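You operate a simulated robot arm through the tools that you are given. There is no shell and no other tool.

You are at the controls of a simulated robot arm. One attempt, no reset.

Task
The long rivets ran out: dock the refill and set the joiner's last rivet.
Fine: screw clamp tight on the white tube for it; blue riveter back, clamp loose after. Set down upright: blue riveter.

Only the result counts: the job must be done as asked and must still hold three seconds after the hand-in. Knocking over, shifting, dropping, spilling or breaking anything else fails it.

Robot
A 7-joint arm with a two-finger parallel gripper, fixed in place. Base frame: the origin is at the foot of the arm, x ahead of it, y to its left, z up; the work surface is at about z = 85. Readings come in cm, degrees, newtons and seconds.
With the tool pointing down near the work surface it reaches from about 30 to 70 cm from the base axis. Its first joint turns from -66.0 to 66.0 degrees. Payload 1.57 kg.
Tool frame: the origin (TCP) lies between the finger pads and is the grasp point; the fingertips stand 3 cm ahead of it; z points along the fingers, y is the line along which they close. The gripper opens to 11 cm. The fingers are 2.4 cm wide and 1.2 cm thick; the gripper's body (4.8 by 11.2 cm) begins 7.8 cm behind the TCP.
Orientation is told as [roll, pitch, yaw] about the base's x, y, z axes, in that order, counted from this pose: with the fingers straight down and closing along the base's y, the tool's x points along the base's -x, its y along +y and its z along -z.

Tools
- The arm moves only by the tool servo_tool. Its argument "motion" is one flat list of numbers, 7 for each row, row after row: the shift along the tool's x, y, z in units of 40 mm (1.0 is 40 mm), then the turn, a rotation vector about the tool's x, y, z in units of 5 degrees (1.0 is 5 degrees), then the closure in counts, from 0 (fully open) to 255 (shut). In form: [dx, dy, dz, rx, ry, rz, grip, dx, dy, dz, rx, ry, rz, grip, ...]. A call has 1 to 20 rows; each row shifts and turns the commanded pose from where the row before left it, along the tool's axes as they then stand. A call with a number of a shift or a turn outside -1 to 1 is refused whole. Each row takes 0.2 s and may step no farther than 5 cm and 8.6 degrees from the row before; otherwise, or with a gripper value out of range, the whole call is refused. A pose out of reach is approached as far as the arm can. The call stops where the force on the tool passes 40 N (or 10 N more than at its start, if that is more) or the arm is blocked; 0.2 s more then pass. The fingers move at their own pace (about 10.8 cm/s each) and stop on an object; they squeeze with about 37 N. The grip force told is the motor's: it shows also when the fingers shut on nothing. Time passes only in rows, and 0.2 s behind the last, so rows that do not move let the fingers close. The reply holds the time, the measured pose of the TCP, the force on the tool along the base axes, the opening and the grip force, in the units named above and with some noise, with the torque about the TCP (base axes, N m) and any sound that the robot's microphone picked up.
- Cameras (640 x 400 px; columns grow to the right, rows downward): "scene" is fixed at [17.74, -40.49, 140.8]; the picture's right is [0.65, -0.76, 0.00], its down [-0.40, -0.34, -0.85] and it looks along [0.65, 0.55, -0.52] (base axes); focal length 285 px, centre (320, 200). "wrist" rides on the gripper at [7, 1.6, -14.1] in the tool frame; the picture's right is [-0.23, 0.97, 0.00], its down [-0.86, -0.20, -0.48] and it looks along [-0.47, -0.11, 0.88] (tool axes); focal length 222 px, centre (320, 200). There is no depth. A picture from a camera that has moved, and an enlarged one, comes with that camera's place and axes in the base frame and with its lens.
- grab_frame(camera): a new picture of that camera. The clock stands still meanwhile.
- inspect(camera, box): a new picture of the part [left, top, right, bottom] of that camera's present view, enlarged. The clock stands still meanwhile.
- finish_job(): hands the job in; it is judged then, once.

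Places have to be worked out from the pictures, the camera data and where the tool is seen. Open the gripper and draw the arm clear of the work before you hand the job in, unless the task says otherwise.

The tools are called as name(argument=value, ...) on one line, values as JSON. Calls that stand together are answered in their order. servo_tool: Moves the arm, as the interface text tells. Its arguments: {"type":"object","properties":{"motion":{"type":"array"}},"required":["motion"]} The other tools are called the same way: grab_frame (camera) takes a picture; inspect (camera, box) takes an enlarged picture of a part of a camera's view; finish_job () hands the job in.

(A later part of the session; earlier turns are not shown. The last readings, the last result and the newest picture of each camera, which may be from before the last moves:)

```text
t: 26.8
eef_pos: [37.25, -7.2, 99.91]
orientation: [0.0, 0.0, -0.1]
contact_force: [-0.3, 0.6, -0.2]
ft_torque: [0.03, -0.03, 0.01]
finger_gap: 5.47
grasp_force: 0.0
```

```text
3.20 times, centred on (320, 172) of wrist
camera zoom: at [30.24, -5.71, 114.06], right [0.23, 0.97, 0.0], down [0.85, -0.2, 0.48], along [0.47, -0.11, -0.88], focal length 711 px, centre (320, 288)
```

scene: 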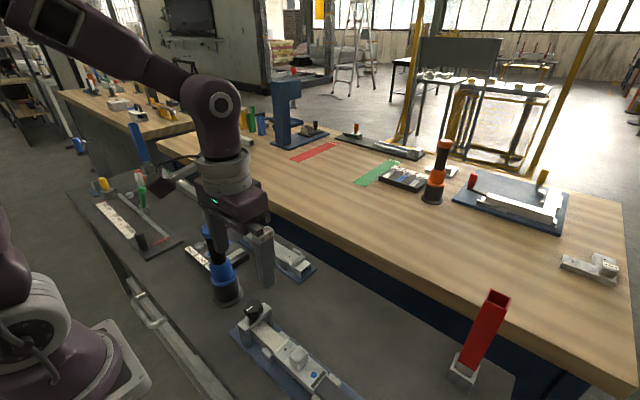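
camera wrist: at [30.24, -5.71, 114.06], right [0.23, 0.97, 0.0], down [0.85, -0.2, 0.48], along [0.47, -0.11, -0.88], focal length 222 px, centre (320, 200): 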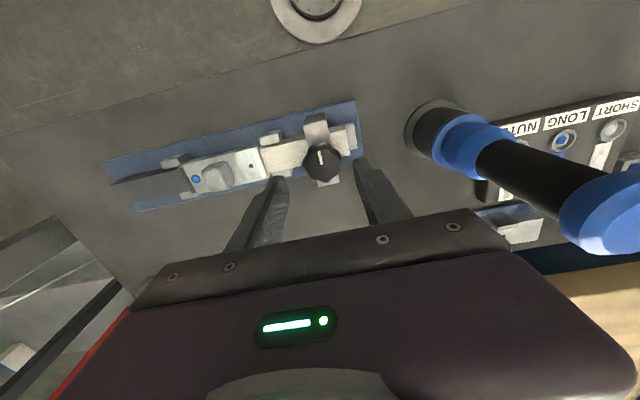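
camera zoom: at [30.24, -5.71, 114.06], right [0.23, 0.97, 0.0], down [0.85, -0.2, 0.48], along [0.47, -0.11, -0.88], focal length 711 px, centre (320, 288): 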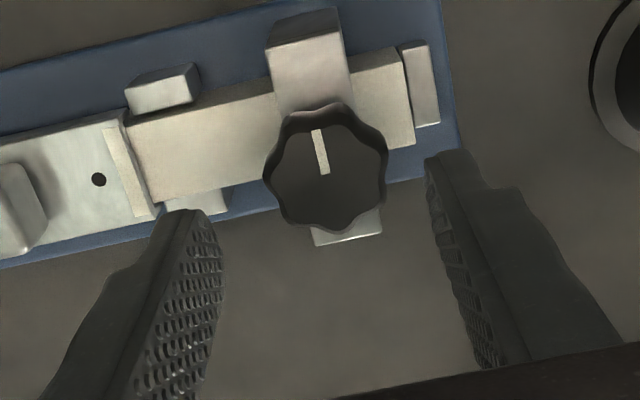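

The knob centre is at about [37.10, -7.06], so I correct by about 1.5 mm, rotate counter-clockwise 75° and lower around the knob.

servo_tool(motion=[0.035, 0.0425, 0, 0, 0, -1, 128, 0, 0, 0, 0, 0, -1, 128, 0, 0, 0, 0, 0, -1, 128, 0, 0, 0, 0, 0, -1, 128, 0, 0, 0, 0, 0, -1, 128, 0, 0, 0, 0, 0, -1, 128, 0, 0, 0, 0, 0, -1, 128, 0, 0, 0, 0, 0, -1, 128, 0, 0, 0, 0, 0, -1, 128, 0, 0, 0, 0, 0, -1, 128, 0, 0, 0, 0, 0, -1, 128, 0, 0, 0, 0, 0, -1, 128, 0, 0, 0, 0, 0, -1, 128, 0, 0, 0, 0, 0, -1, 128, 0, 0, 0, 0, 0, -1, 128, 0, 0, 0, 0, 0, 0, 128])

inspect(camera="wrist", box=[220, 110, 420, 235])

grab_frame(camera="scene")

```text
t: 30.2
eef_pos: [36.98, -7.09, 99.95]
orientation: [0.0, 0.0, 74.9]
contact_force: [-0.5, 0.1, 0.0]
ft_torque: [-0.01, 0.01, 0.02]
finger_gap: 5.48
grasp_force: 0.1
```

```text
3.20 times, centred on (320, 172) of wrist
camera zoom: at [33.63, -13.44, 114.08], right [-0.88, 0.47, 0.0], down [0.41, 0.77, 0.48], along [0.23, 0.42, -0.88], focal length 711 px, centre (320, 288)
```

zoom: 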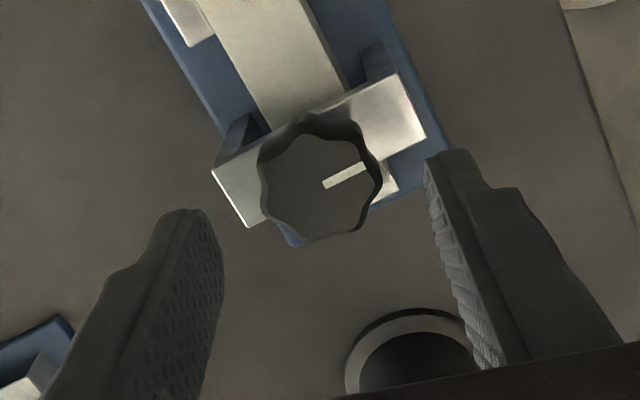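

```text
taken
```

scene: 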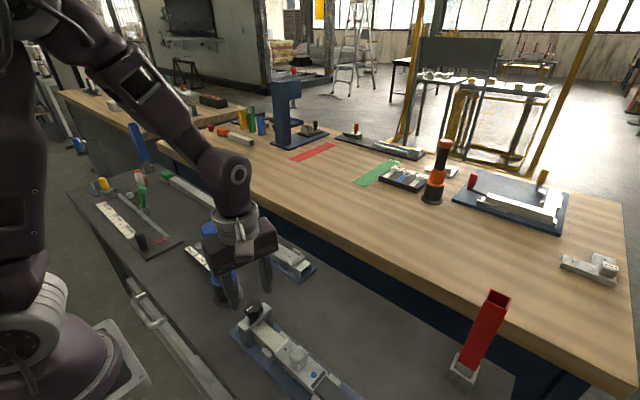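

The knob is centred under the tool. I lower to grip height and close on it.

servo_tool(motion=[0, 0, 0.5, 0, 0, 0, 128, 0, 0, 0.4, 0, 0, 0, 128, 0, 0, 0.16, 0, 0, 0, 128, 0, 0, 0, 0, 0, 0, 128])

servo_tool(motion=[0, 0, 0, 0, 0, 0, 255, 0, 0, 0, 0, 0, 0, 255, 0, 0, 0, 0, 0, 0, 255])

inspect(camera="wrist", box=[220, 110, 420, 235])

inspect(camera="scene", box=[205, 260, 325, 350])

```text
t: 31.2
eef_pos: [36.92, -7.02, 95.78]
orientation: [0.0, 0.0, 75.0]
contact_force: [0.0, 0.4, -0.6]
ft_torque: [0.01, 0.02, -0.01]
finger_gap: 5.47
grasp_force: 0.0
```

```text
t: 32.0
eef_pos: [37.08, -7.06, 95.85]
orientation: [-0.1, 0.0, 74.9]
contact_force: [9.5, -4.8, -10.9]
ft_torque: [-0.09, -0.32, -0.03]
finger_gap: 3.64
grasp_force: 43.2
```

```text
3.20 times, centred on (320, 172) of wrist
camera zoom: at [33.65, -13.48, 109.87], right [-0.88, 0.47, 0.0], down [0.41, 0.77, 0.48], along [0.23, 0.42, -0.88], focal length 711 px, centre (320, 288)
```

zoom: 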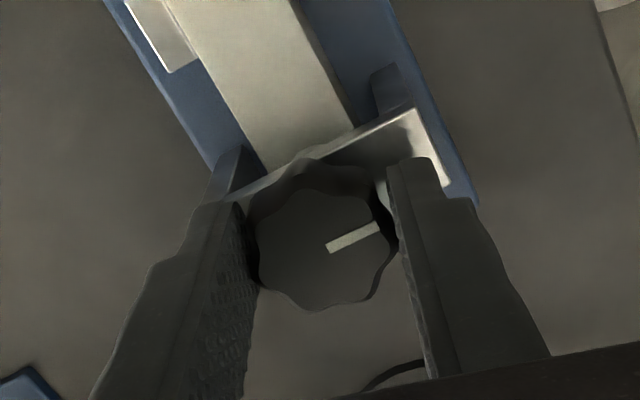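

```text
4.44 times, centred on (265, 305) of scene
camera zoom: at [17.78, -40.51, 140.79], right [0.65, -0.76, 0.0], down [-0.4, -0.34, -0.85], along [0.65, 0.55, -0.52], focal length 1266 px, centre (564, -267)
```

zoom: 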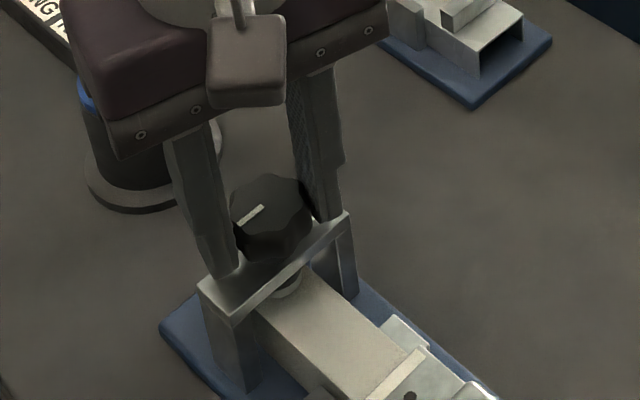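

The gripper holds the knob (gap 3.64 cm). I turn clockwise in a first chunk of 50° and watch the torque and sound.

servo_tool(motion=[0, 0, 0, 0, 0, 1, 255, 0, 0, 0, 0, 0, 1, 255, 0, 0, 0, 0, 0, 1, 255, 0, 0, 0, 0, 0, 1, 255, 0, 0, 0, 0, 0, 1, 255, 0, 0, 0, 0, 0, 1, 255, 0, 0, 0, 0, 0, 1, 255, 0, 0, 0, 0, 0, 1, 255, 0, 0, 0, 0, 0, 1, 255, 0, 0, 0, 0, 0, 1, 255])

inspect(camera="wrist", box=[220, 110, 420, 235])

inspect(camera="scene", box=[205, 260, 325, 350])

```text
t: 34.2
eef_pos: [36.95, -7.08, 95.7]
orientation: [0.0, -0.1, 25.0]
contact_force: [2.6, -1.4, 22.5]
ft_torque: [0.23, -0.57, -0.01]
finger_gap: 3.63
grasp_force: 43.3
```

```text
3.20 times, centred on (320, 172) of wrist
camera zoom: at [29.99, -8.58, 109.84], right [-0.2, 0.98, 0.0], down [0.86, 0.18, 0.48], along [0.47, 0.1, -0.88], focal length 711 px, centre (320, 288)
```

zoom: 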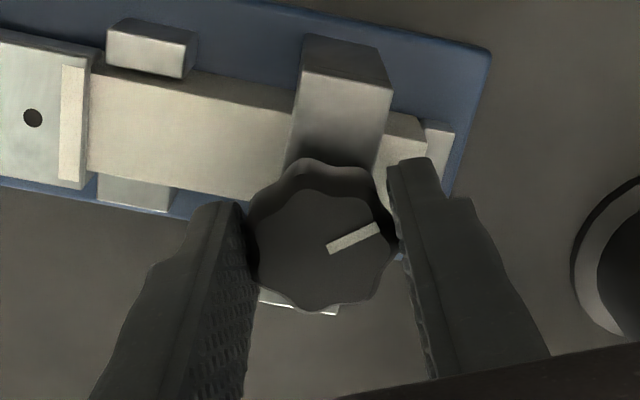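

```text
4.44 times, centred on (265, 305) of scene
camera zoom: at [17.72, -40.49, 140.8], right [0.65, -0.76, 0.0], down [-0.4, -0.34, -0.85], along [0.65, 0.55, -0.52], focal length 1266 px, centre (564, -267)
```

zoom: 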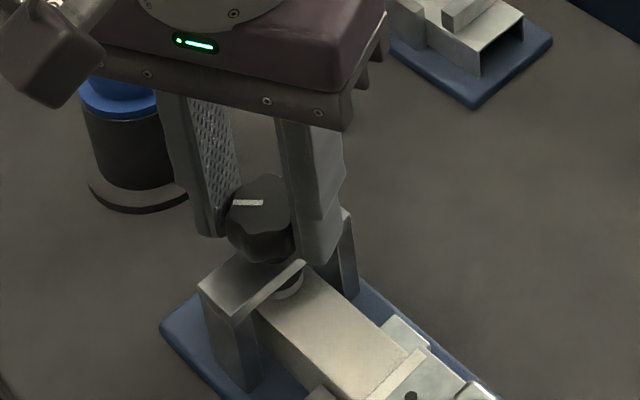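

The knob follows the gripper, but there is 22 N upward on the tool. I open and regrip at this angle to see whether that force comes from the turning or from the grip itself.

servo_tool(motion=[0, 0, 0, 0, 0, 0, 128, 0, 0, 0, 0, 0, 0, 128, 0, 0, 0, 0, 0, 0, 128])

inspect(camera="scene", box=[225, 290, 305, 345])

servo_tool(motion=[0, 0, 0, 0, 0, 0, 255, 0, 0, 0, 0, 0, 0, 255, 0, 0, 0, 0, 0, 0, 255])

```text
t: 35.0
eef_pos: [36.88, -6.99, 95.66]
orientation: [-0.1, 0.1, 24.9]
contact_force: [0.0, -0.3, 0.5]
ft_torque: [-0.03, -0.04, -0.01]
finger_gap: 5.49
grasp_force: 0.1
```

```text
7.27 times, centred on (265, 318) of scene
camera zoom: at [17.74, -40.49, 140.8], right [0.65, -0.76, 0.0], down [-0.4, -0.34, -0.85], along [0.65, 0.55, -0.52], focal length 2072 px, centre (720, -654)
```

zoom: 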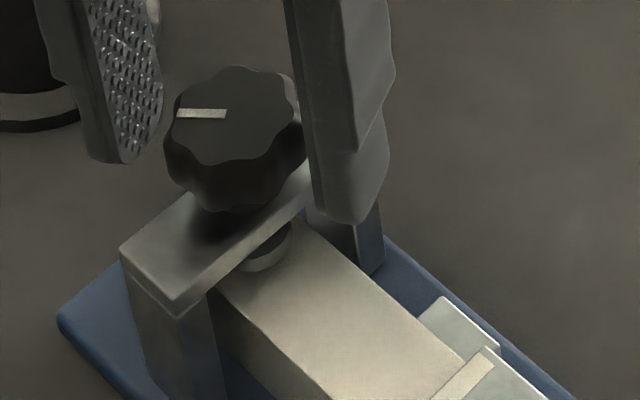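

```text
t: 35.8
eef_pos: [36.75, -7.01, 95.77]
orientation: [0.0, 0.0, 25.0]
contact_force: [-0.1, 2.8, -2.3]
ft_torque: [0.05, -0.04, 0.0]
finger_gap: 3.62
grasp_force: 42.7
```

After regripping the force is near zero, and the foot looks very slightly lower, so clockwise is the tightening direction. I keep turning clockwise.

servo_tool(motion=[0, 0, 0, 0, 0, 1, 255, 0, 0, 0, 0, 0, 1, 255, 0, 0, 0, 0, 0, 1, 255, 0, 0, 0, 0, 0, 1, 255, 0, 0, 0, 0, 0, 1, 255, 0, 0, 0, 0, 0, 1, 255, 0, 0, 0, 0, 0, 1, 255, 0, 0, 0, 0, 0, 1, 255, 0, 0, 0, 0, 0, 1, 255, 0, 0, 0, 0, 0, 1, 255])

servo_tool(motion=[0, 0, 0, 0, 0, 1, 255, 0, 0, 0, 0, 0, 1, 255, 0, 0, 0, 0, 0, 1, 255, 0, 0, 0, 0, 0, 1, 255, 0, 0, 0, 0, 0, 1, 255, 0, 0, 0, 0, 0, 1, 255, 0, 0, 0, 0, 0, 1, 255, 0, 0, 0, 0, 0, 1, 255])

inspect(camera="wrist", box=[220, 110, 420, 235])

inspect(camera="scene", box=[225, 290, 305, 345])

```text
t: 38.0
eef_pos: [36.96, -6.92, 95.74]
orientation: [0.0, 0.1, -25.1]
contact_force: [0.0, 19.7, 2.2]
ft_torque: [0.58, 0.51, 0.02]
finger_gap: 3.63
grasp_force: 42.6
```

```text
t: 39.8
eef_pos: [37.06, -7.05, 95.75]
orientation: [0.0, -0.1, -65.2]
contact_force: [8.1, 20.6, -4.8]
ft_torque: [0.39, -0.08, -0.01]
finger_gap: 3.6
grasp_force: 43.3
```

```text
3.20 times, centred on (320, 172) of wrist
camera zoom: at [35.61, -0.07, 109.83], right [0.98, 0.2, 0.0], down [0.18, -0.86, 0.48], along [0.1, -0.47, -0.88], focal length 711 px, centre (320, 288)
```

zoom: 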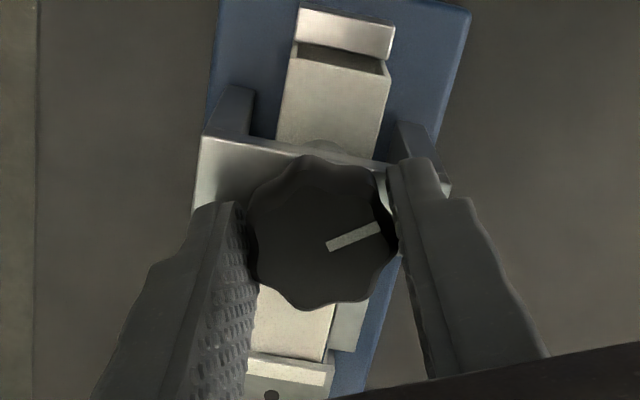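

```text
7.27 times, centred on (265, 318) of scene
camera zoom: at [17.77, -40.43, 140.81], right [0.65, -0.76, 0.0], down [-0.4, -0.34, -0.85], along [0.65, 0.55, -0.52], focal length 2072 px, centre (720, -654)
```

zoom: 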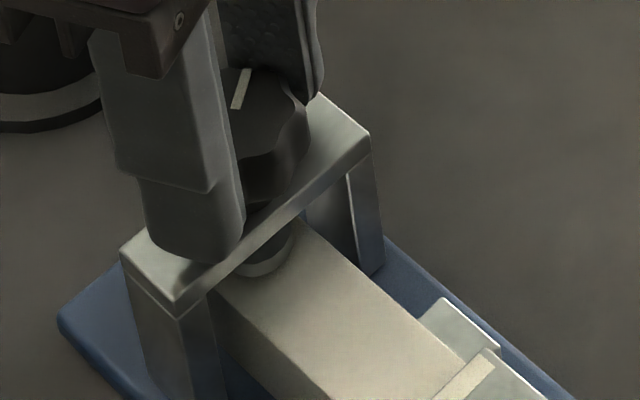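

140° are turned, there is no tightening torque yet, and the foot is clearly lower. I continue a little further to see how far the wrist can turn.

servo_tool(motion=[0, 0, 0, 0, 0, 1, 255, 0, 0, 0, 0, 0, 1, 255, 0, 0, 0, 0, 0, 1, 255, 0, 0, 0, 0, 0, 1, 255, 0, 0, 0, 0, 0, 1, 255, 0, 0, 0, 0, 0, 1, 255])

inspect(camera="scene", box=[225, 290, 305, 345])

```text
t: 41.2
eef_pos: [36.98, -6.92, 95.61]
orientation: [0.1, 0.0, -95.1]
contact_force: [10.1, 20.6, -3.8]
ft_torque: [0.69, -0.31, 0.0]
finger_gap: 3.6
grasp_force: 43.5
```

```text
7.27 times, centred on (265, 318) of scene
camera zoom: at [17.78, -40.44, 140.81], right [0.65, -0.76, 0.0], down [-0.4, -0.34, -0.85], along [0.65, 0.55, -0.52], focal length 2072 px, centre (720, -654)
```

zoom: 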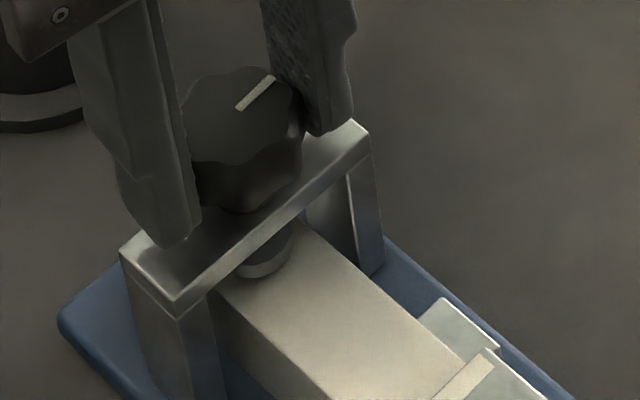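

The wrist reaches -95° without trouble. I open, wind back 170° with the fingers clear of the knob, and regrip.

servo_tool(motion=[0, 0, 0, 0, 0, 0, 128, 0, 0, 0, 0, 0, 0, 128, 0, 0, 0, 0, 0, -1, 128, 0, 0, 0, 0, 0, -1, 128, 0, 0, 0, 0, 0, -1, 128, 0, 0, 0, 0, 0, -1, 128, 0, 0, 0, 0, 0, -1, 128, 0, 0, 0, 0, 0, -1, 128, 0, 0, 0, 0, 0, -1, 128, 0, 0, 0, 0, 0, -1, 128, 0, 0, 0, 0, 0, -1, 128, 0, 0, 0, 0, 0, -1, 128, 0, 0, 0, 0, 0, -1, 128, 0, 0, 0, 0, 0, -1, 128, 0, 0, 0, 0, 0, -1, 128, 0, 0, 0, 0, 0, -1, 128, 0, 0, 0, 0, 0, -1, 128, 0, 0, 0, 0, 0, -1, 128, 0, 0, 0, 0, 0, -1, 128, 0, 0, 0, 0, 0, -1, 128])

servo_tool(motion=[0, 0, 0, 0, 0, -1, 128, 0, 0, 0, 0, 0, -1, 128, 0, 0, 0, 0, 0, -1, 128, 0, 0, 0, 0, 0, -1, 128, 0, 0, 0, 0, 0, -1, 128, 0, 0, 0, 0, 0, -1, 128, 0, 0, 0, 0, 0, -1, 128, 0, 0, 0, 0, 0, -1, 128, 0, 0, 0, 0, 0, -1, 128, 0, 0, 0, 0, 0, -1, 128, 0, 0, 0, 0, 0, -1, 128, 0, 0, 0, 0, 0, -1, 128, 0, 0, 0, 0, 0, -1, 128, 0, 0, 0, 0, 0, -1, 128, 0, 0, 0, 0, 0, -1, 128, 0, 0, 0, 0, 0, -1, 128, 0, 0, 0, 0, 0, 0, 128])

inspect(camera="wrist", box=[220, 110, 420, 235])

inspect(camera="scene", box=[225, 290, 305, 345])

```text
t: 45.4
eef_pos: [36.92, -7.08, 95.75]
orientation: [-0.1, 0.0, -4.9]
contact_force: [0.3, 0.6, 0.5]
ft_torque: [0.01, 0.01, 0.01]
finger_gap: 5.49
grasp_force: 0.1
```

```text
t: 49.0
eef_pos: [36.98, -7.05, 95.7]
orientation: [-0.1, 0.1, 75.0]
contact_force: [0.1, 1.0, -0.5]
ft_torque: [0.02, 0.0, -0.04]
finger_gap: 5.5
grasp_force: 0.2
```

```text
3.20 times, centred on (320, 172) of wrist
camera zoom: at [33.63, -13.46, 109.83], right [-0.88, 0.47, 0.0], down [0.41, 0.77, 0.48], along [0.23, 0.42, -0.88], focal length 711 px, centre (320, 288)
```

zoom: 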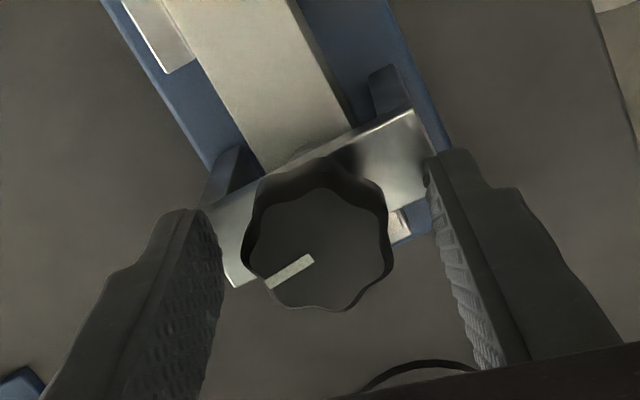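

```text
7.27 times, centred on (265, 318) of scene
camera zoom: at [17.74, -40.49, 140.8], right [0.65, -0.76, 0.0], down [-0.4, -0.34, -0.85], along [0.65, 0.55, -0.52], focal length 2072 px, centre (720, -654)
```

zoom: 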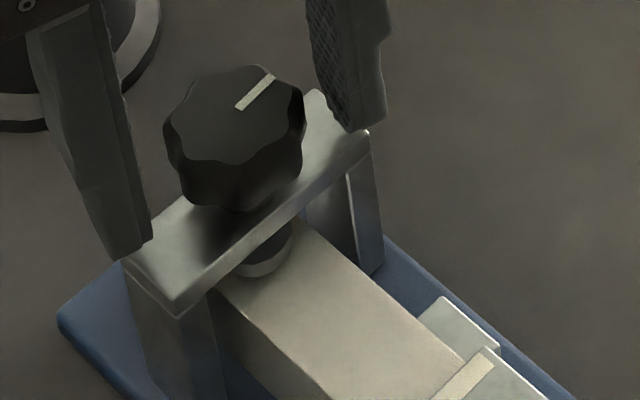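

The knob stays at one height and only the foot moves down. I regrip and turn another 170°, watching the torque.

servo_tool(motion=[0, 0, 0, 0, 0, 0, 255, 0, 0, 0, 0, 0, 0, 255, 0, 0, 0, 0, 0, 0, 255, 0, 0, 0, 0, 0, 1, 255, 0, 0, 0, 0, 0, 1, 255, 0, 0, 0, 0, 0, 1, 255, 0, 0, 0, 0, 0, 1, 255, 0, 0, 0, 0, 0, 1, 255, 0, 0, 0, 0, 0, 1, 255, 0, 0, 0, 0, 0, 1, 255, 0, 0, 0, 0, 0, 1, 255, 0, 0, 0, 0, 0, 1, 255, 0, 0, 0, 0, 0, 1, 255])

servo_tool(motion=[0, 0, 0, 0, 0, 1, 255, 0, 0, 0, 0, 0, 1, 255, 0, 0, 0, 0, 0, 1, 255, 0, 0, 0, 0, 0, 1, 255, 0, 0, 0, 0, 0, 1, 255, 0, 0, 0, 0, 0, 1, 255, 0, 0, 0, 0, 0, 1, 255, 0, 0, 0, 0, 0, 1, 255, 0, 0, 0, 0, 0, 1, 255, 0, 0, 0, 0, 0, 1, 255])

inspect(camera="scene", box=[225, 290, 305, 345])

```text
t: 51.8
eef_pos: [36.96, -6.99, 95.65]
orientation: [0.1, 0.0, 24.9]
contact_force: [4.7, 3.2, -2.6]
ft_torque: [0.07, -0.17, 0.04]
finger_gap: 3.63
grasp_force: 43.1
```

```text
t: 54.0
eef_pos: [36.97, -7.05, 95.72]
orientation: [0.0, 0.0, -25.1]
contact_force: [7.2, 18.2, -6.4]
ft_torque: [0.45, 0.16, 0.04]
finger_gap: 3.67
grasp_force: 43.2
```

```text
7.27 times, centred on (265, 318) of scene
camera zoom: at [17.77, -40.44, 140.81], right [0.65, -0.76, 0.0], down [-0.4, -0.34, -0.85], along [0.65, 0.55, -0.52], focal length 2072 px, centre (720, -654)
```

zoom: 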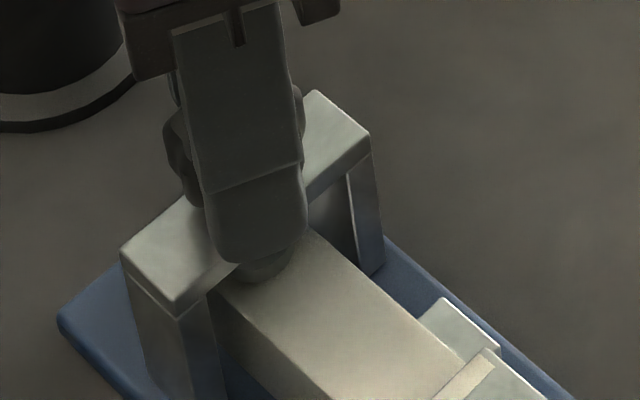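

The foot keeps descending and the torque is still small. I keep turning.

servo_tool(motion=[0, 0, 0, 0, 0, 1, 255, 0, 0, 0, 0, 0, 1, 255, 0, 0, 0, 0, 0, 1, 255, 0, 0, 0, 0, 0, 1, 255, 0, 0, 0, 0, 0, 1, 255, 0, 0, 0, 0, 0, 1, 255, 0, 0, 0, 0, 0, 1, 255])

servo_tool(motion=[0, 0, 0, 0, 0, 1, 255, 0, 0, 0, 0, 0, 1, 255, 0, 0, 0, 0, 0, 1, 255, 0, 0, 0, 0, 0, 1, 255, 0, 0, 0, 0, 0, 1, 255, 0, 0, 0, 0, 0, 1, 255, 0, 0, 0, 0, 0, 1, 255])

inspect(camera="scene", box=[225, 290, 305, 345])

inspect(camera="wrist", box=[220, 110, 420, 235])

```text
t: 55.6
eef_pos: [36.99, -7.18, 95.71]
orientation: [0.1, -0.2, -60.3]
contact_force: [13.2, 13.3, -0.4]
ft_torque: [-0.11, -0.33, 0.22]
finger_gap: 3.62
grasp_force: 42.6
```

```text
t: 57.2
eef_pos: [37.01, -7.13, 95.7]
orientation: [0.1, 0.0, -95.1]
contact_force: [14.8, 3.0, 2.2]
ft_torque: [-0.06, -0.24, 0.67]
finger_gap: 3.68
grasp_force: 43.0
```

```text
7.27 times, centred on (265, 318) of scene
camera zoom: at [17.78, -40.48, 140.8], right [0.65, -0.76, 0.0], down [-0.4, -0.34, -0.85], along [0.65, 0.55, -0.52], focal length 2072 px, centre (720, -654)
```

zoom: 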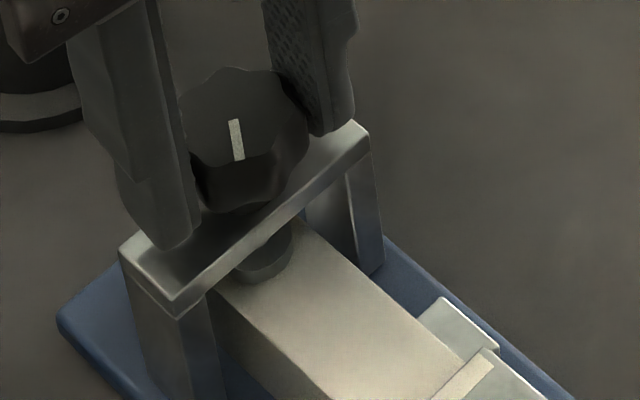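

```text
3.20 times, centred on (320, 172) of wrist
camera zoom: at [39.31, -0.34, 109.83], right [0.95, -0.31, 0.0], down [-0.28, -0.83, 0.48], along [-0.15, -0.46, -0.88], focal length 711 px, centre (320, 288)
```

zoom: 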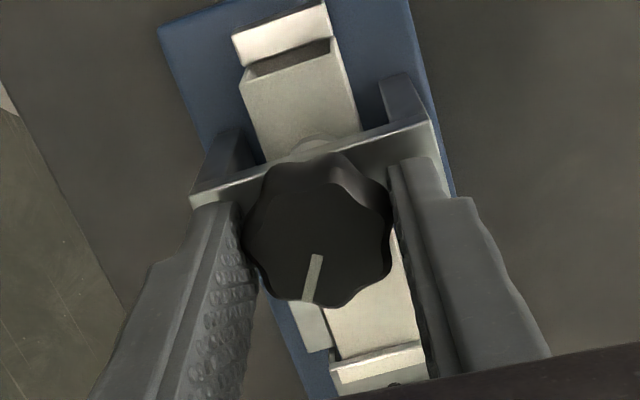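

The torque has risen to 0.67 N·m and the knob lagged the fingers by about 40° (slip), so the foot is now pressing on the tube at about 295° of turn. I regrip and turn a bit more to confirm it is firmly tight.

servo_tool(motion=[0, 0, 0, 0, 0, 0, 128, 0, 0, 0, 0, 0, 0, 128, 0, 0, 0, 0, 0, -1, 128, 0, 0, 0, 0, 0, -1, 128, 0, 0, 0, 0, 0, -1, 128, 0, 0, 0, 0, 0, -1, 128, 0, 0, 0, 0, 0, -1, 128, 0, 0, 0, 0, 0, -1, 128, 0, 0, 0, 0, 0, -1, 128, 0, 0, 0, 0, 0, -1, 128, 0, 0, 0, 0, 0, 0, 128])

inspect(camera="wrist", box=[220, 110, 420, 235])

inspect(camera="scene", box=[225, 290, 305, 345])

```text
t: 59.6
eef_pos: [36.92, -7.05, 95.65]
orientation: [0.0, -0.1, -54.9]
contact_force: [-0.1, -1.2, -0.2]
ft_torque: [-0.01, 0.0, 0.0]
finger_gap: 5.48
grasp_force: 0.1
```

```text
3.20 times, centred on (320, 172) of wrist
camera zoom: at [34.34, -0.48, 109.85], right [0.93, 0.37, 0.0], down [0.33, -0.81, 0.48], along [0.18, -0.44, -0.88], focal length 711 px, centre (320, 288)
```

zoom: 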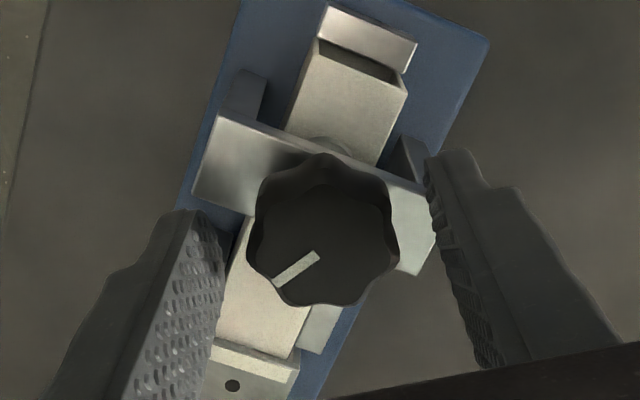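

```text
7.27 times, centred on (265, 318) of scene
camera zoom: at [17.74, -40.49, 140.8], right [0.65, -0.76, 0.0], down [-0.4, -0.34, -0.85], along [0.65, 0.55, -0.52], focal length 2072 px, centre (720, -654)
```

zoom: 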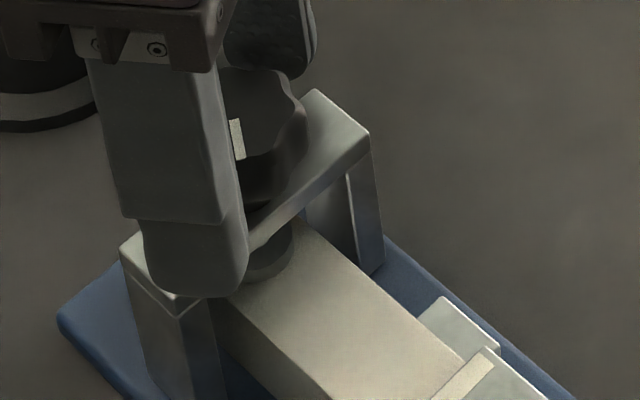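

I close again and turn clockwise another 40° from here.

servo_tool(motion=[0, 0, 0, 0, 0, 0, 255, 0, 0, 0, 0, 0, 0, 255, 0, 0, 0, 0, 0, 0, 255, 0, 0, 0, 0, 0, 1, 255, 0, 0, 0, 0, 0, 1, 255, 0, 0, 0, 0, 0, 1, 255])

servo_tool(motion=[0, 0, 0, 0, 0, 1, 255, 0, 0, 0, 0, 0, 1, 255, 0, 0, 0, 0, 0, 1, 255, 0, 0, 0, 0, 0, 1, 255, 0, 0, 0, 0, 0, 1, 255])

inspect(camera="wrist", box=[220, 110, 420, 235])

inspect(camera="scene", box=[225, 290, 305, 345])

```text
t: 61.0
eef_pos: [37.02, -6.92, 95.76]
orientation: [0.0, 0.0, -70.1]
contact_force: [13.0, 12.9, -1.5]
ft_torque: [0.44, -0.17, 0.74]
finger_gap: 3.65
grasp_force: 42.9
```

```text
t: 62.2
eef_pos: [36.98, -7.01, 95.64]
orientation: [0.0, -0.1, -95.0]
contact_force: [14.5, 3.6, 2.0]
ft_torque: [-0.03, -0.22, 0.65]
finger_gap: 3.62
grasp_force: 43.5
```

```text
3.20 times, centred on (320, 172) of wrist
camera zoom: at [39.3, -0.35, 109.85], right [0.95, -0.31, 0.0], down [-0.28, -0.83, 0.48], along [-0.15, -0.46, -0.88], focal length 711 px, centre (320, 288)
```

zoom: 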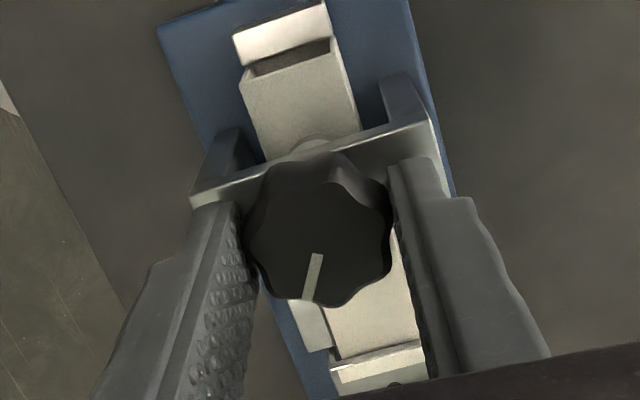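

```text
7.27 times, centred on (265, 318) of scene
camera zoom: at [17.78, -40.48, 140.8], right [0.65, -0.76, 0.0], down [-0.4, -0.34, -0.85], along [0.65, 0.55, -0.52], focal length 2072 px, centre (720, -654)
```

zoom: 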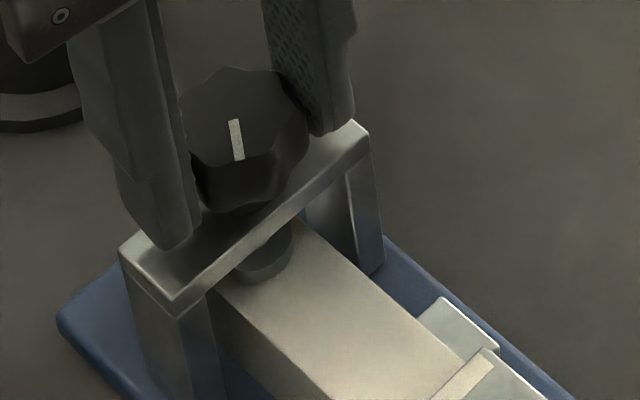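

The knob stopped at the same angle again with 0.74 N·m from the outset, so the clamp is hard tight. I release it, rise and rotate the wrist back to yaw 0.

servo_tool(motion=[0, 0, 0, 0, 0, 0, 128, 0, 0, 0, 0, 0, 0, 128, 0, 0, -0.5, 0, 0, 0, 128, 0, 0, -0.9, 0, 0, 0, 128, 0, 0, -0.9, 0, 0, 0, 128, 0, 0, -0.9, 0, 0, -1, 128, 0, 0, 0, 0, 0, -1, 128, 0, 0, 0, 0, 0, -1, 128, 0, 0, 0, 0, 0, -1, 128, 0, 0, 0, 0, 0, -1, 128, 0, 0, 0, 0, 0, -1, 128, 0, 0, 0, 0, 0, -1, 128, 0, 0, 0, 0, 0, -1, 128, 0, 0, 0, 0, 0, -1, 128, 0, 0, 0, 0, 0, -1, 128, 0, 0, 0, 0, 0, -1, 128, 0, 0, 0, 0, 0, -1, 128])

servo_tool(motion=[0, 0, 0, 0, 0, -1, 128, 0, 0, 0, 0, 0, -1, 128, 0, 0, 0, 0, 0, -1, 128, 0, 0, 0, 0, 0, -1, 128, 0, 0, 0, 0, 0, -1, 128, 0, 0, 0, 0, 0, -1, 128, 0, 0, 0, 0, 0, -1, 128, 0, 0, 0, 0, 0, 0, 0])

grab_frame(camera="wrist")

inspect(camera="scene", box=[180, 210, 300, 345])

inspect(camera="wrist", box=[100, 80, 360, 230])

```text
t: 65.8
eef_pos: [36.94, -7.1, 108.49]
orientation: [0.0, 0.0, -35.0]
contact_force: [-0.4, 0.0, 0.4]
ft_torque: [0.0, -0.02, 0.02]
finger_gap: 5.48
grasp_force: 0.1
```

```text
t: 67.6
eef_pos: [37.02, -7.03, 108.49]
orientation: [0.1, -0.1, 0.0]
contact_force: [0.0, 0.2, 0.0]
ft_torque: [-0.03, -0.01, 0.03]
finger_gap: 11.0
grasp_force: 0.0
```

```text
taken
camera wrist: at [30.05, -5.52, 122.66], right [0.23, 0.97, 0.0], down [0.85, -0.2, 0.48], along [0.47, -0.11, -0.88], focal length 222 px, centre (320, 200)
```

wrist: 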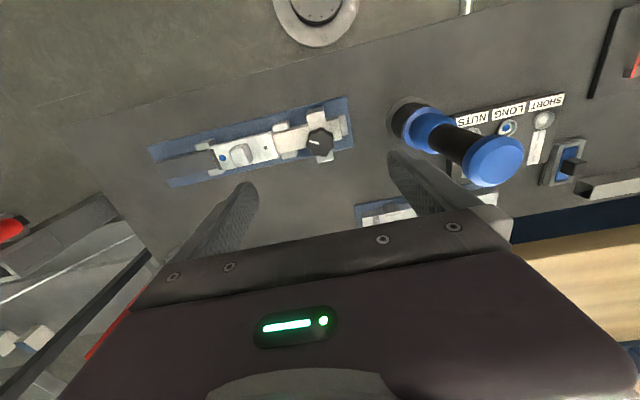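

```text
2.96 times, centred on (240, 278) of scene
camera zoom: at [17.74, -40.49, 140.8], right [0.65, -0.76, 0.0], down [-0.4, -0.34, -0.85], along [0.65, 0.55, -0.52], focal length 844 px, centre (557, -30)
```

zoom: 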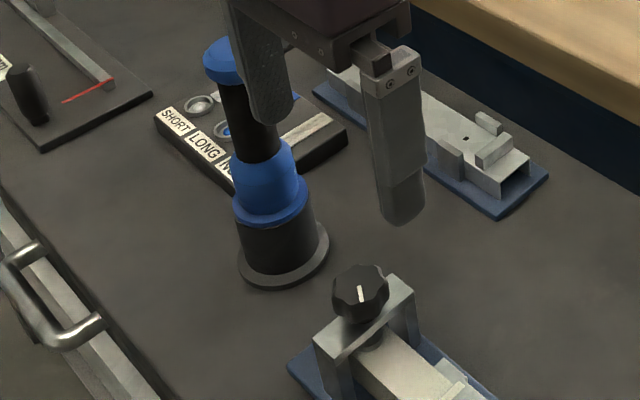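

```text
2.46 times, centred on (230, 155) of wrist
camera zoom: at [30.05, -5.52, 122.66], right [0.23, 0.97, 0.0], down [0.85, -0.2, 0.48], along [0.47, -0.11, -0.88], focal length 547 px, centre (542, 311)
```

zoom: 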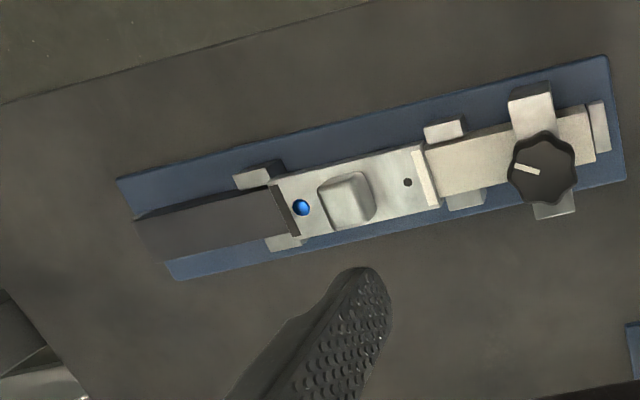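

The knob held its tight angle. Next is the riveter, so I zoom on it from the current view to locate its axis and see its structure.

inspect(camera="wrist", box=[380, 80, 540, 200])

inspect(camera="scene", box=[190, 215, 260, 310])

inspect(camera="scene", box=[410, 130, 470, 215])

```text
3.33 times, centred on (460, 140) of wrist
camera zoom: at [30.05, -5.52, 122.66], right [0.23, 0.97, 0.0], down [0.85, -0.2, 0.48], along [0.47, -0.11, -0.88], focal length 740 px, centre (-147, 400)
```

zoom: 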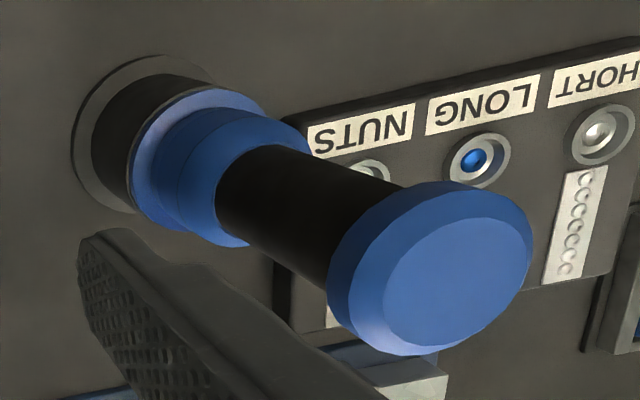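

```text
4.21 times, centred on (225, 262) of scene
camera zoom: at [17.74, -40.49, 140.8], right [0.65, -0.76, 0.0], down [-0.4, -0.34, -0.85], along [0.65, 0.55, -0.52], focal length 1200 px, centre (720, -63)
```

zoom: 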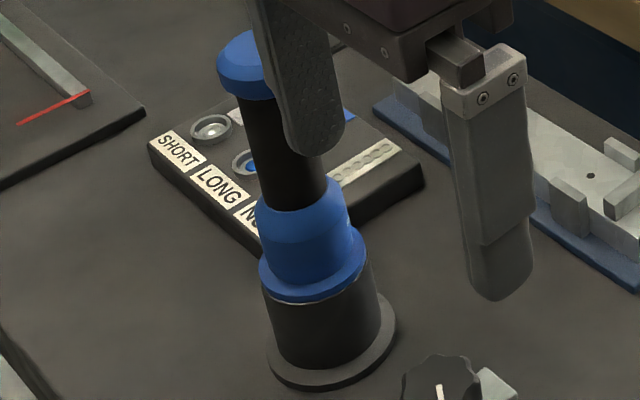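

```text
4.71 times, centred on (440, 172) of scene
camera zoom: at [17.74, -40.49, 140.8], right [0.65, -0.76, 0.0], down [-0.4, -0.34, -0.85], along [0.65, 0.55, -0.52], focal length 1341 px, centre (-245, 329)
```

zoom: 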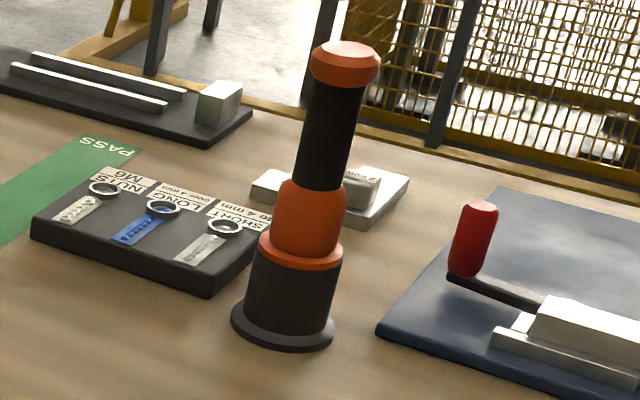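

The riveter axis works out at about [38.8, 6.95] with the cap top at z≈105.8 and the black handle at z≈96–103 (about 3.2 cm thick). It rests on a dark holder by its blue flange. I rise and position above it to check alignment.

servo_tool(motion=[0, 0, -0.7, 0, 0, 0, 0, 0, 0, -0.7, 0, 0, 0, 0, -0.1, 0.87, 0, 0, 0, 0, 0, -0.1, 0.87, 0, 0, 0, 0, 0, -0.1, 0.87, 0, 0, 0, 0, 0, -0.145, 0.88, 0, 0, 0, 0, 0, 0, 0, 0, 0, 0, 0, 0])

grab_frame(camera="wrist")

inspect(camera="wrist", box=[220, 90, 420, 215])

```text
t: 69.2
eef_pos: [38.67, 7.0, 114.19]
orientation: [0.1, -0.1, -0.1]
contact_force: [0.3, -0.7, 0.3]
ft_torque: [0.01, -0.02, 0.0]
finger_gap: 11.01
grasp_force: 0.0
```

```text
taken
camera wrist: at [31.88, 8.57, 128.24], right [0.23, 0.97, 0.0], down [0.85, -0.2, 0.48], along [0.47, -0.11, -0.88], focal length 222 px, centre (320, 200)
```

wrist: 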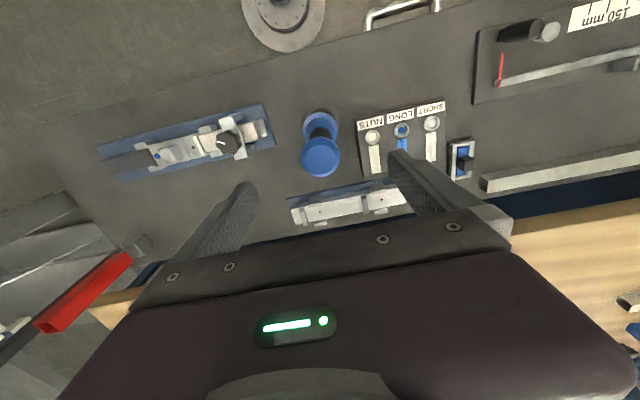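

```text
3.20 times, centred on (320, 152) of wrist
camera zoom: at [31.88, 8.57, 128.24], right [0.23, 0.97, 0.0], down [0.85, -0.2, 0.48], along [0.47, -0.11, -0.88], focal length 711 px, centre (320, 352)
```

zoom: 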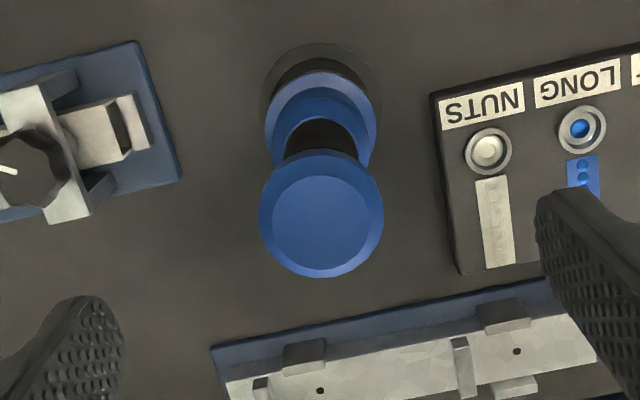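

The cap is centred under the tool to within about 1 mm. I descend around the handle until the fingertips are just above the blue shoulder.

servo_tool(motion=[0, 0, 0.8, 0, 0, 0, 0, 0, 0, 0.8, 0, 0, 0, 0, 0, 0, 0.8, 0, 0, 0, 0, 0, 0, 0.7, 0, 0, 0, 0, 0, 0, 0.5, 0, 0, 0, 0, 0, 0, 0, 0, 0, 0, 0])

grab_frame(camera="wrist")

inspect(camera="scene", box=[170, 190, 290, 310])

```text
t: 70.6
eef_pos: [38.72, 7.16, 99.69]
orientation: [0.1, 0.1, 0.0]
contact_force: [-0.9, -0.5, 0.4]
ft_torque: [0.01, -0.01, 0.0]
finger_gap: 10.99
grasp_force: 0.1
```

```text
taken
camera wrist: at [31.85, 8.54, 113.82], right [0.23, 0.97, 0.0], down [0.85, -0.2, 0.48], along [0.47, -0.11, -0.88], focal length 222 px, centre (320, 200)
```

wrist: 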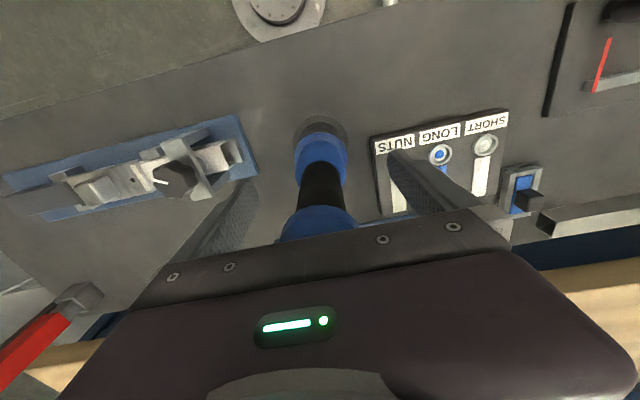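

```text
3.33 times, centred on (230, 250) of scene
camera zoom: at [17.74, -40.49, 140.8], right [0.65, -0.76, 0.0], down [-0.4, -0.34, -0.85], along [0.65, 0.55, -0.52], focal length 950 px, centre (620, 33)
```

zoom: 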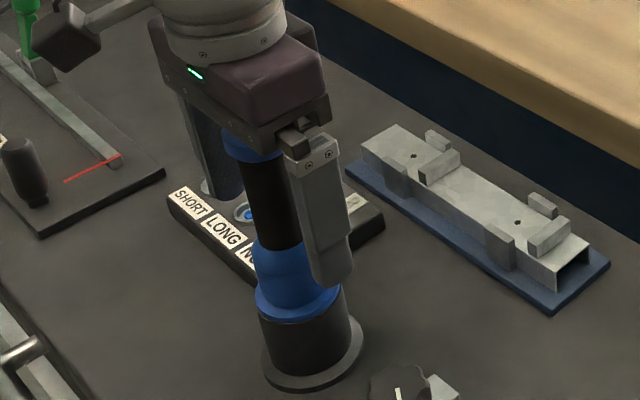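

The fingers straddle the handle, with the shoulder just below the tips. I close the gripper on it.

servo_tool(motion=[0, 0, 0, 0, 0, 0, 255, 0, 0, 0, 0, 0, 0, 255, 0, 0, 0, 0, 0, 0, 255, 0, 0, 0, 0, 0, 0, 255])

inspect(camera="scene", box=[170, 190, 290, 310])

inspect(camera="wrist", box=[220, 110, 420, 235])

```text
t: 71.6
eef_pos: [38.84, 6.96, 99.67]
orientation: [0.0, 0.0, -0.1]
contact_force: [0.4, 0.6, -0.4]
ft_torque: [-0.05, -0.07, 0.01]
finger_gap: 4.13
grasp_force: 37.3
```

```text
3.33 times, centred on (230, 250) of scene
camera zoom: at [17.75, -40.49, 140.8], right [0.65, -0.76, 0.0], down [-0.4, -0.34, -0.85], along [0.65, 0.55, -0.52], focal length 950 px, centre (620, 33)
```

zoom: 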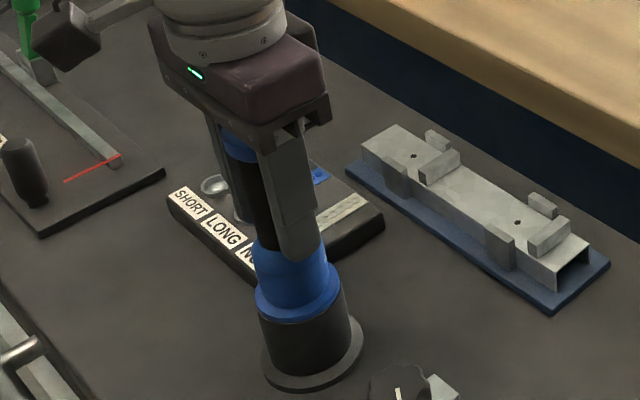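

```text
3.20 times, centred on (320, 172) of wrist
camera zoom: at [31.86, 8.54, 113.84], right [0.23, 0.97, 0.0], down [0.85, -0.2, 0.48], along [0.47, -0.11, -0.88], focal length 711 px, centre (320, 288)
```

zoom: 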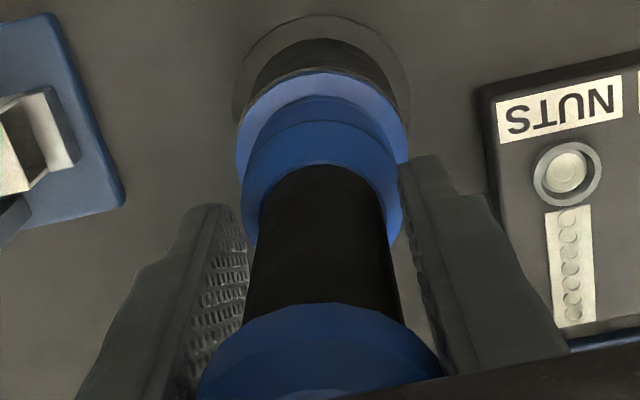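

The gap reads 4.13 cm, wider than the black handle, so the pads may be resting on the blue cap or shoulder. I zoom in on the contact.

inspect(camera="scene", box=[195, 225, 255, 290])

inspect(camera="wrist", box=[270, 150, 370, 240])

```text
6.15 times, centred on (225, 258) of scene
camera zoom: at [17.75, -40.49, 140.8], right [0.65, -0.76, 0.0], down [-0.4, -0.34, -0.85], along [0.65, 0.55, -0.52], focal length 1753 px, centre (905, -154)
```

zoom: 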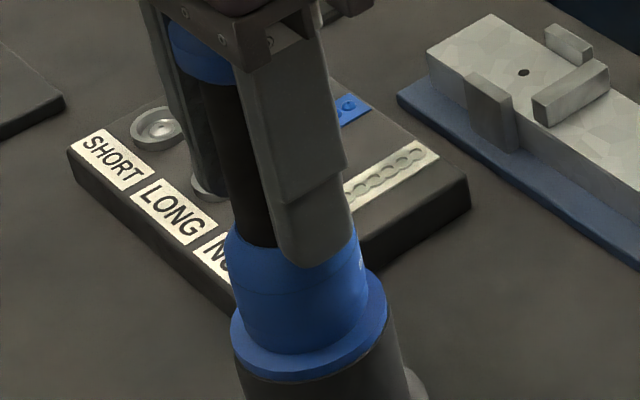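

```text
4.44 times, centred on (320, 195) of wrist
camera zoom: at [31.86, 8.54, 113.84], right [0.23, 0.97, 0.0], down [0.85, -0.2, 0.48], along [0.47, -0.11, -0.88], focal length 987 px, centre (320, 222)
```

zoom: 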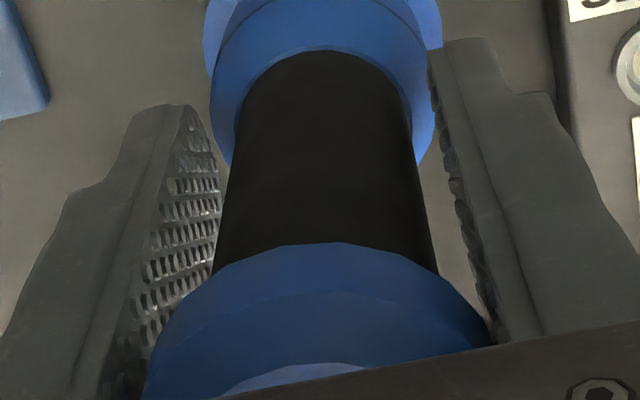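

The pads hold the blue cap's sides, with the tips at the shoulder's edge, which gives two contact heights per finger. I lift a little and check the hold and weight.

servo_tool(motion=[0, 0, -0.15, 0, 0, 0, 255, 0, 0, -0.15, 0, 0, 0, 255, 0, 0, -0.2, 0, 0, 0, 255, 0, 0, 0, 0, 0, 0, 255])

inspect(camera="scene", box=[180, 215, 260, 305])

```text
t: 72.6
eef_pos: [38.74, 7.01, 101.69]
orientation: [-0.1, 0.0, -0.1]
contact_force: [0.5, 0.0, -5.0]
ft_torque: [0.0, 0.02, 0.05]
finger_gap: 4.1
grasp_force: 37.1
```

```text
4.44 times, centred on (220, 260) of scene
camera zoom: at [17.75, -40.49, 140.8], right [0.65, -0.76, 0.0], down [-0.4, -0.34, -0.85], along [0.65, 0.55, -0.52], focal length 1266 px, centre (764, -67)
```

zoom: 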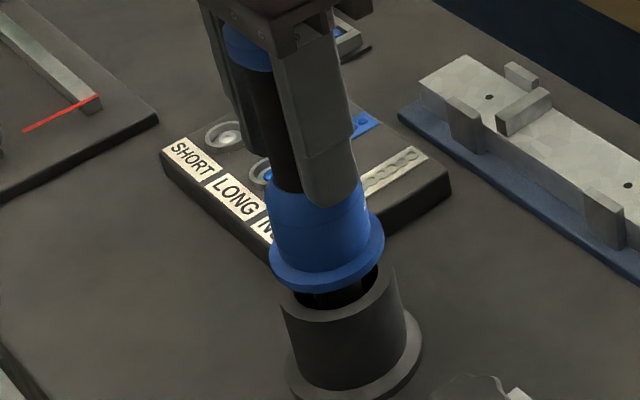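

It lifts cleanly with a weight of about 5 N, and the holder stays in place. I lift the riveter fully out and look at its nose.

servo_tool(motion=[0, 0, -0.5, 0, 0, 0, 255, 0, 0, -0.8, 0, 0, 0, 255, 0, 0, -0.8, 0, 0, 0, 255, 0, 0, -0.8, 0, 0, 0, 255, 0, 0, 0, 0, 0, 0, 255])

inspect(camera="scene", box=[160, 170, 280, 310])

grab_frame(camera="wrist")

```text
t: 73.8
eef_pos: [38.61, 7.01, 113.45]
orientation: [0.0, 0.0, -0.2]
contact_force: [0.5, 0.4, -4.3]
ft_torque: [0.02, 0.01, -0.02]
finger_gap: 4.15
grasp_force: 37.2
```

```text
2.86 times, centred on (220, 240) of scene
camera zoom: at [17.75, -40.49, 140.8], right [0.65, -0.76, 0.0], down [-0.4, -0.34, -0.85], along [0.65, 0.55, -0.52], focal length 814 px, centre (606, 86)
```

zoom: 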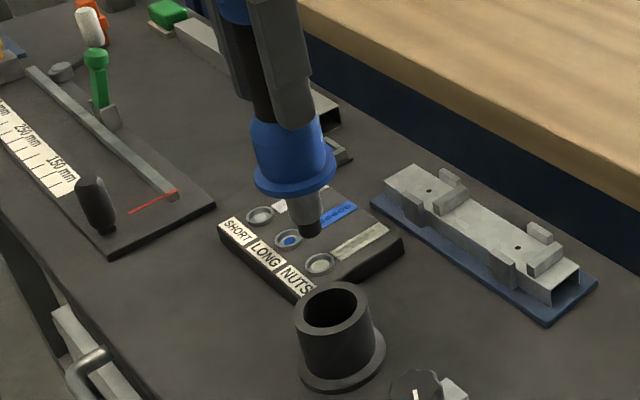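

```text
taken
camera wrist: at [31.82, 8.48, 127.52], right [0.23, 0.97, 0.0], down [0.85, -0.2, 0.48], along [0.47, -0.11, -0.88], focal length 222 px, centre (320, 200)
```

wrist: 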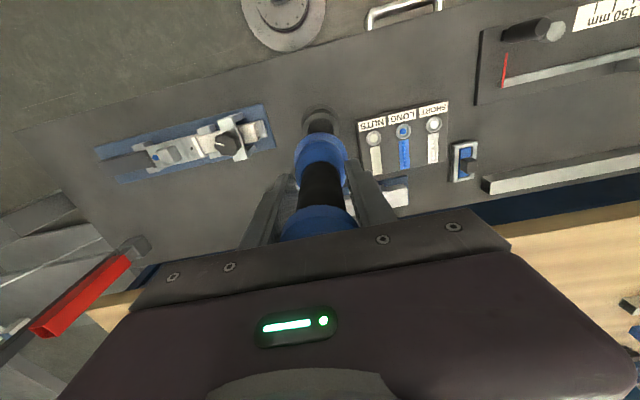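

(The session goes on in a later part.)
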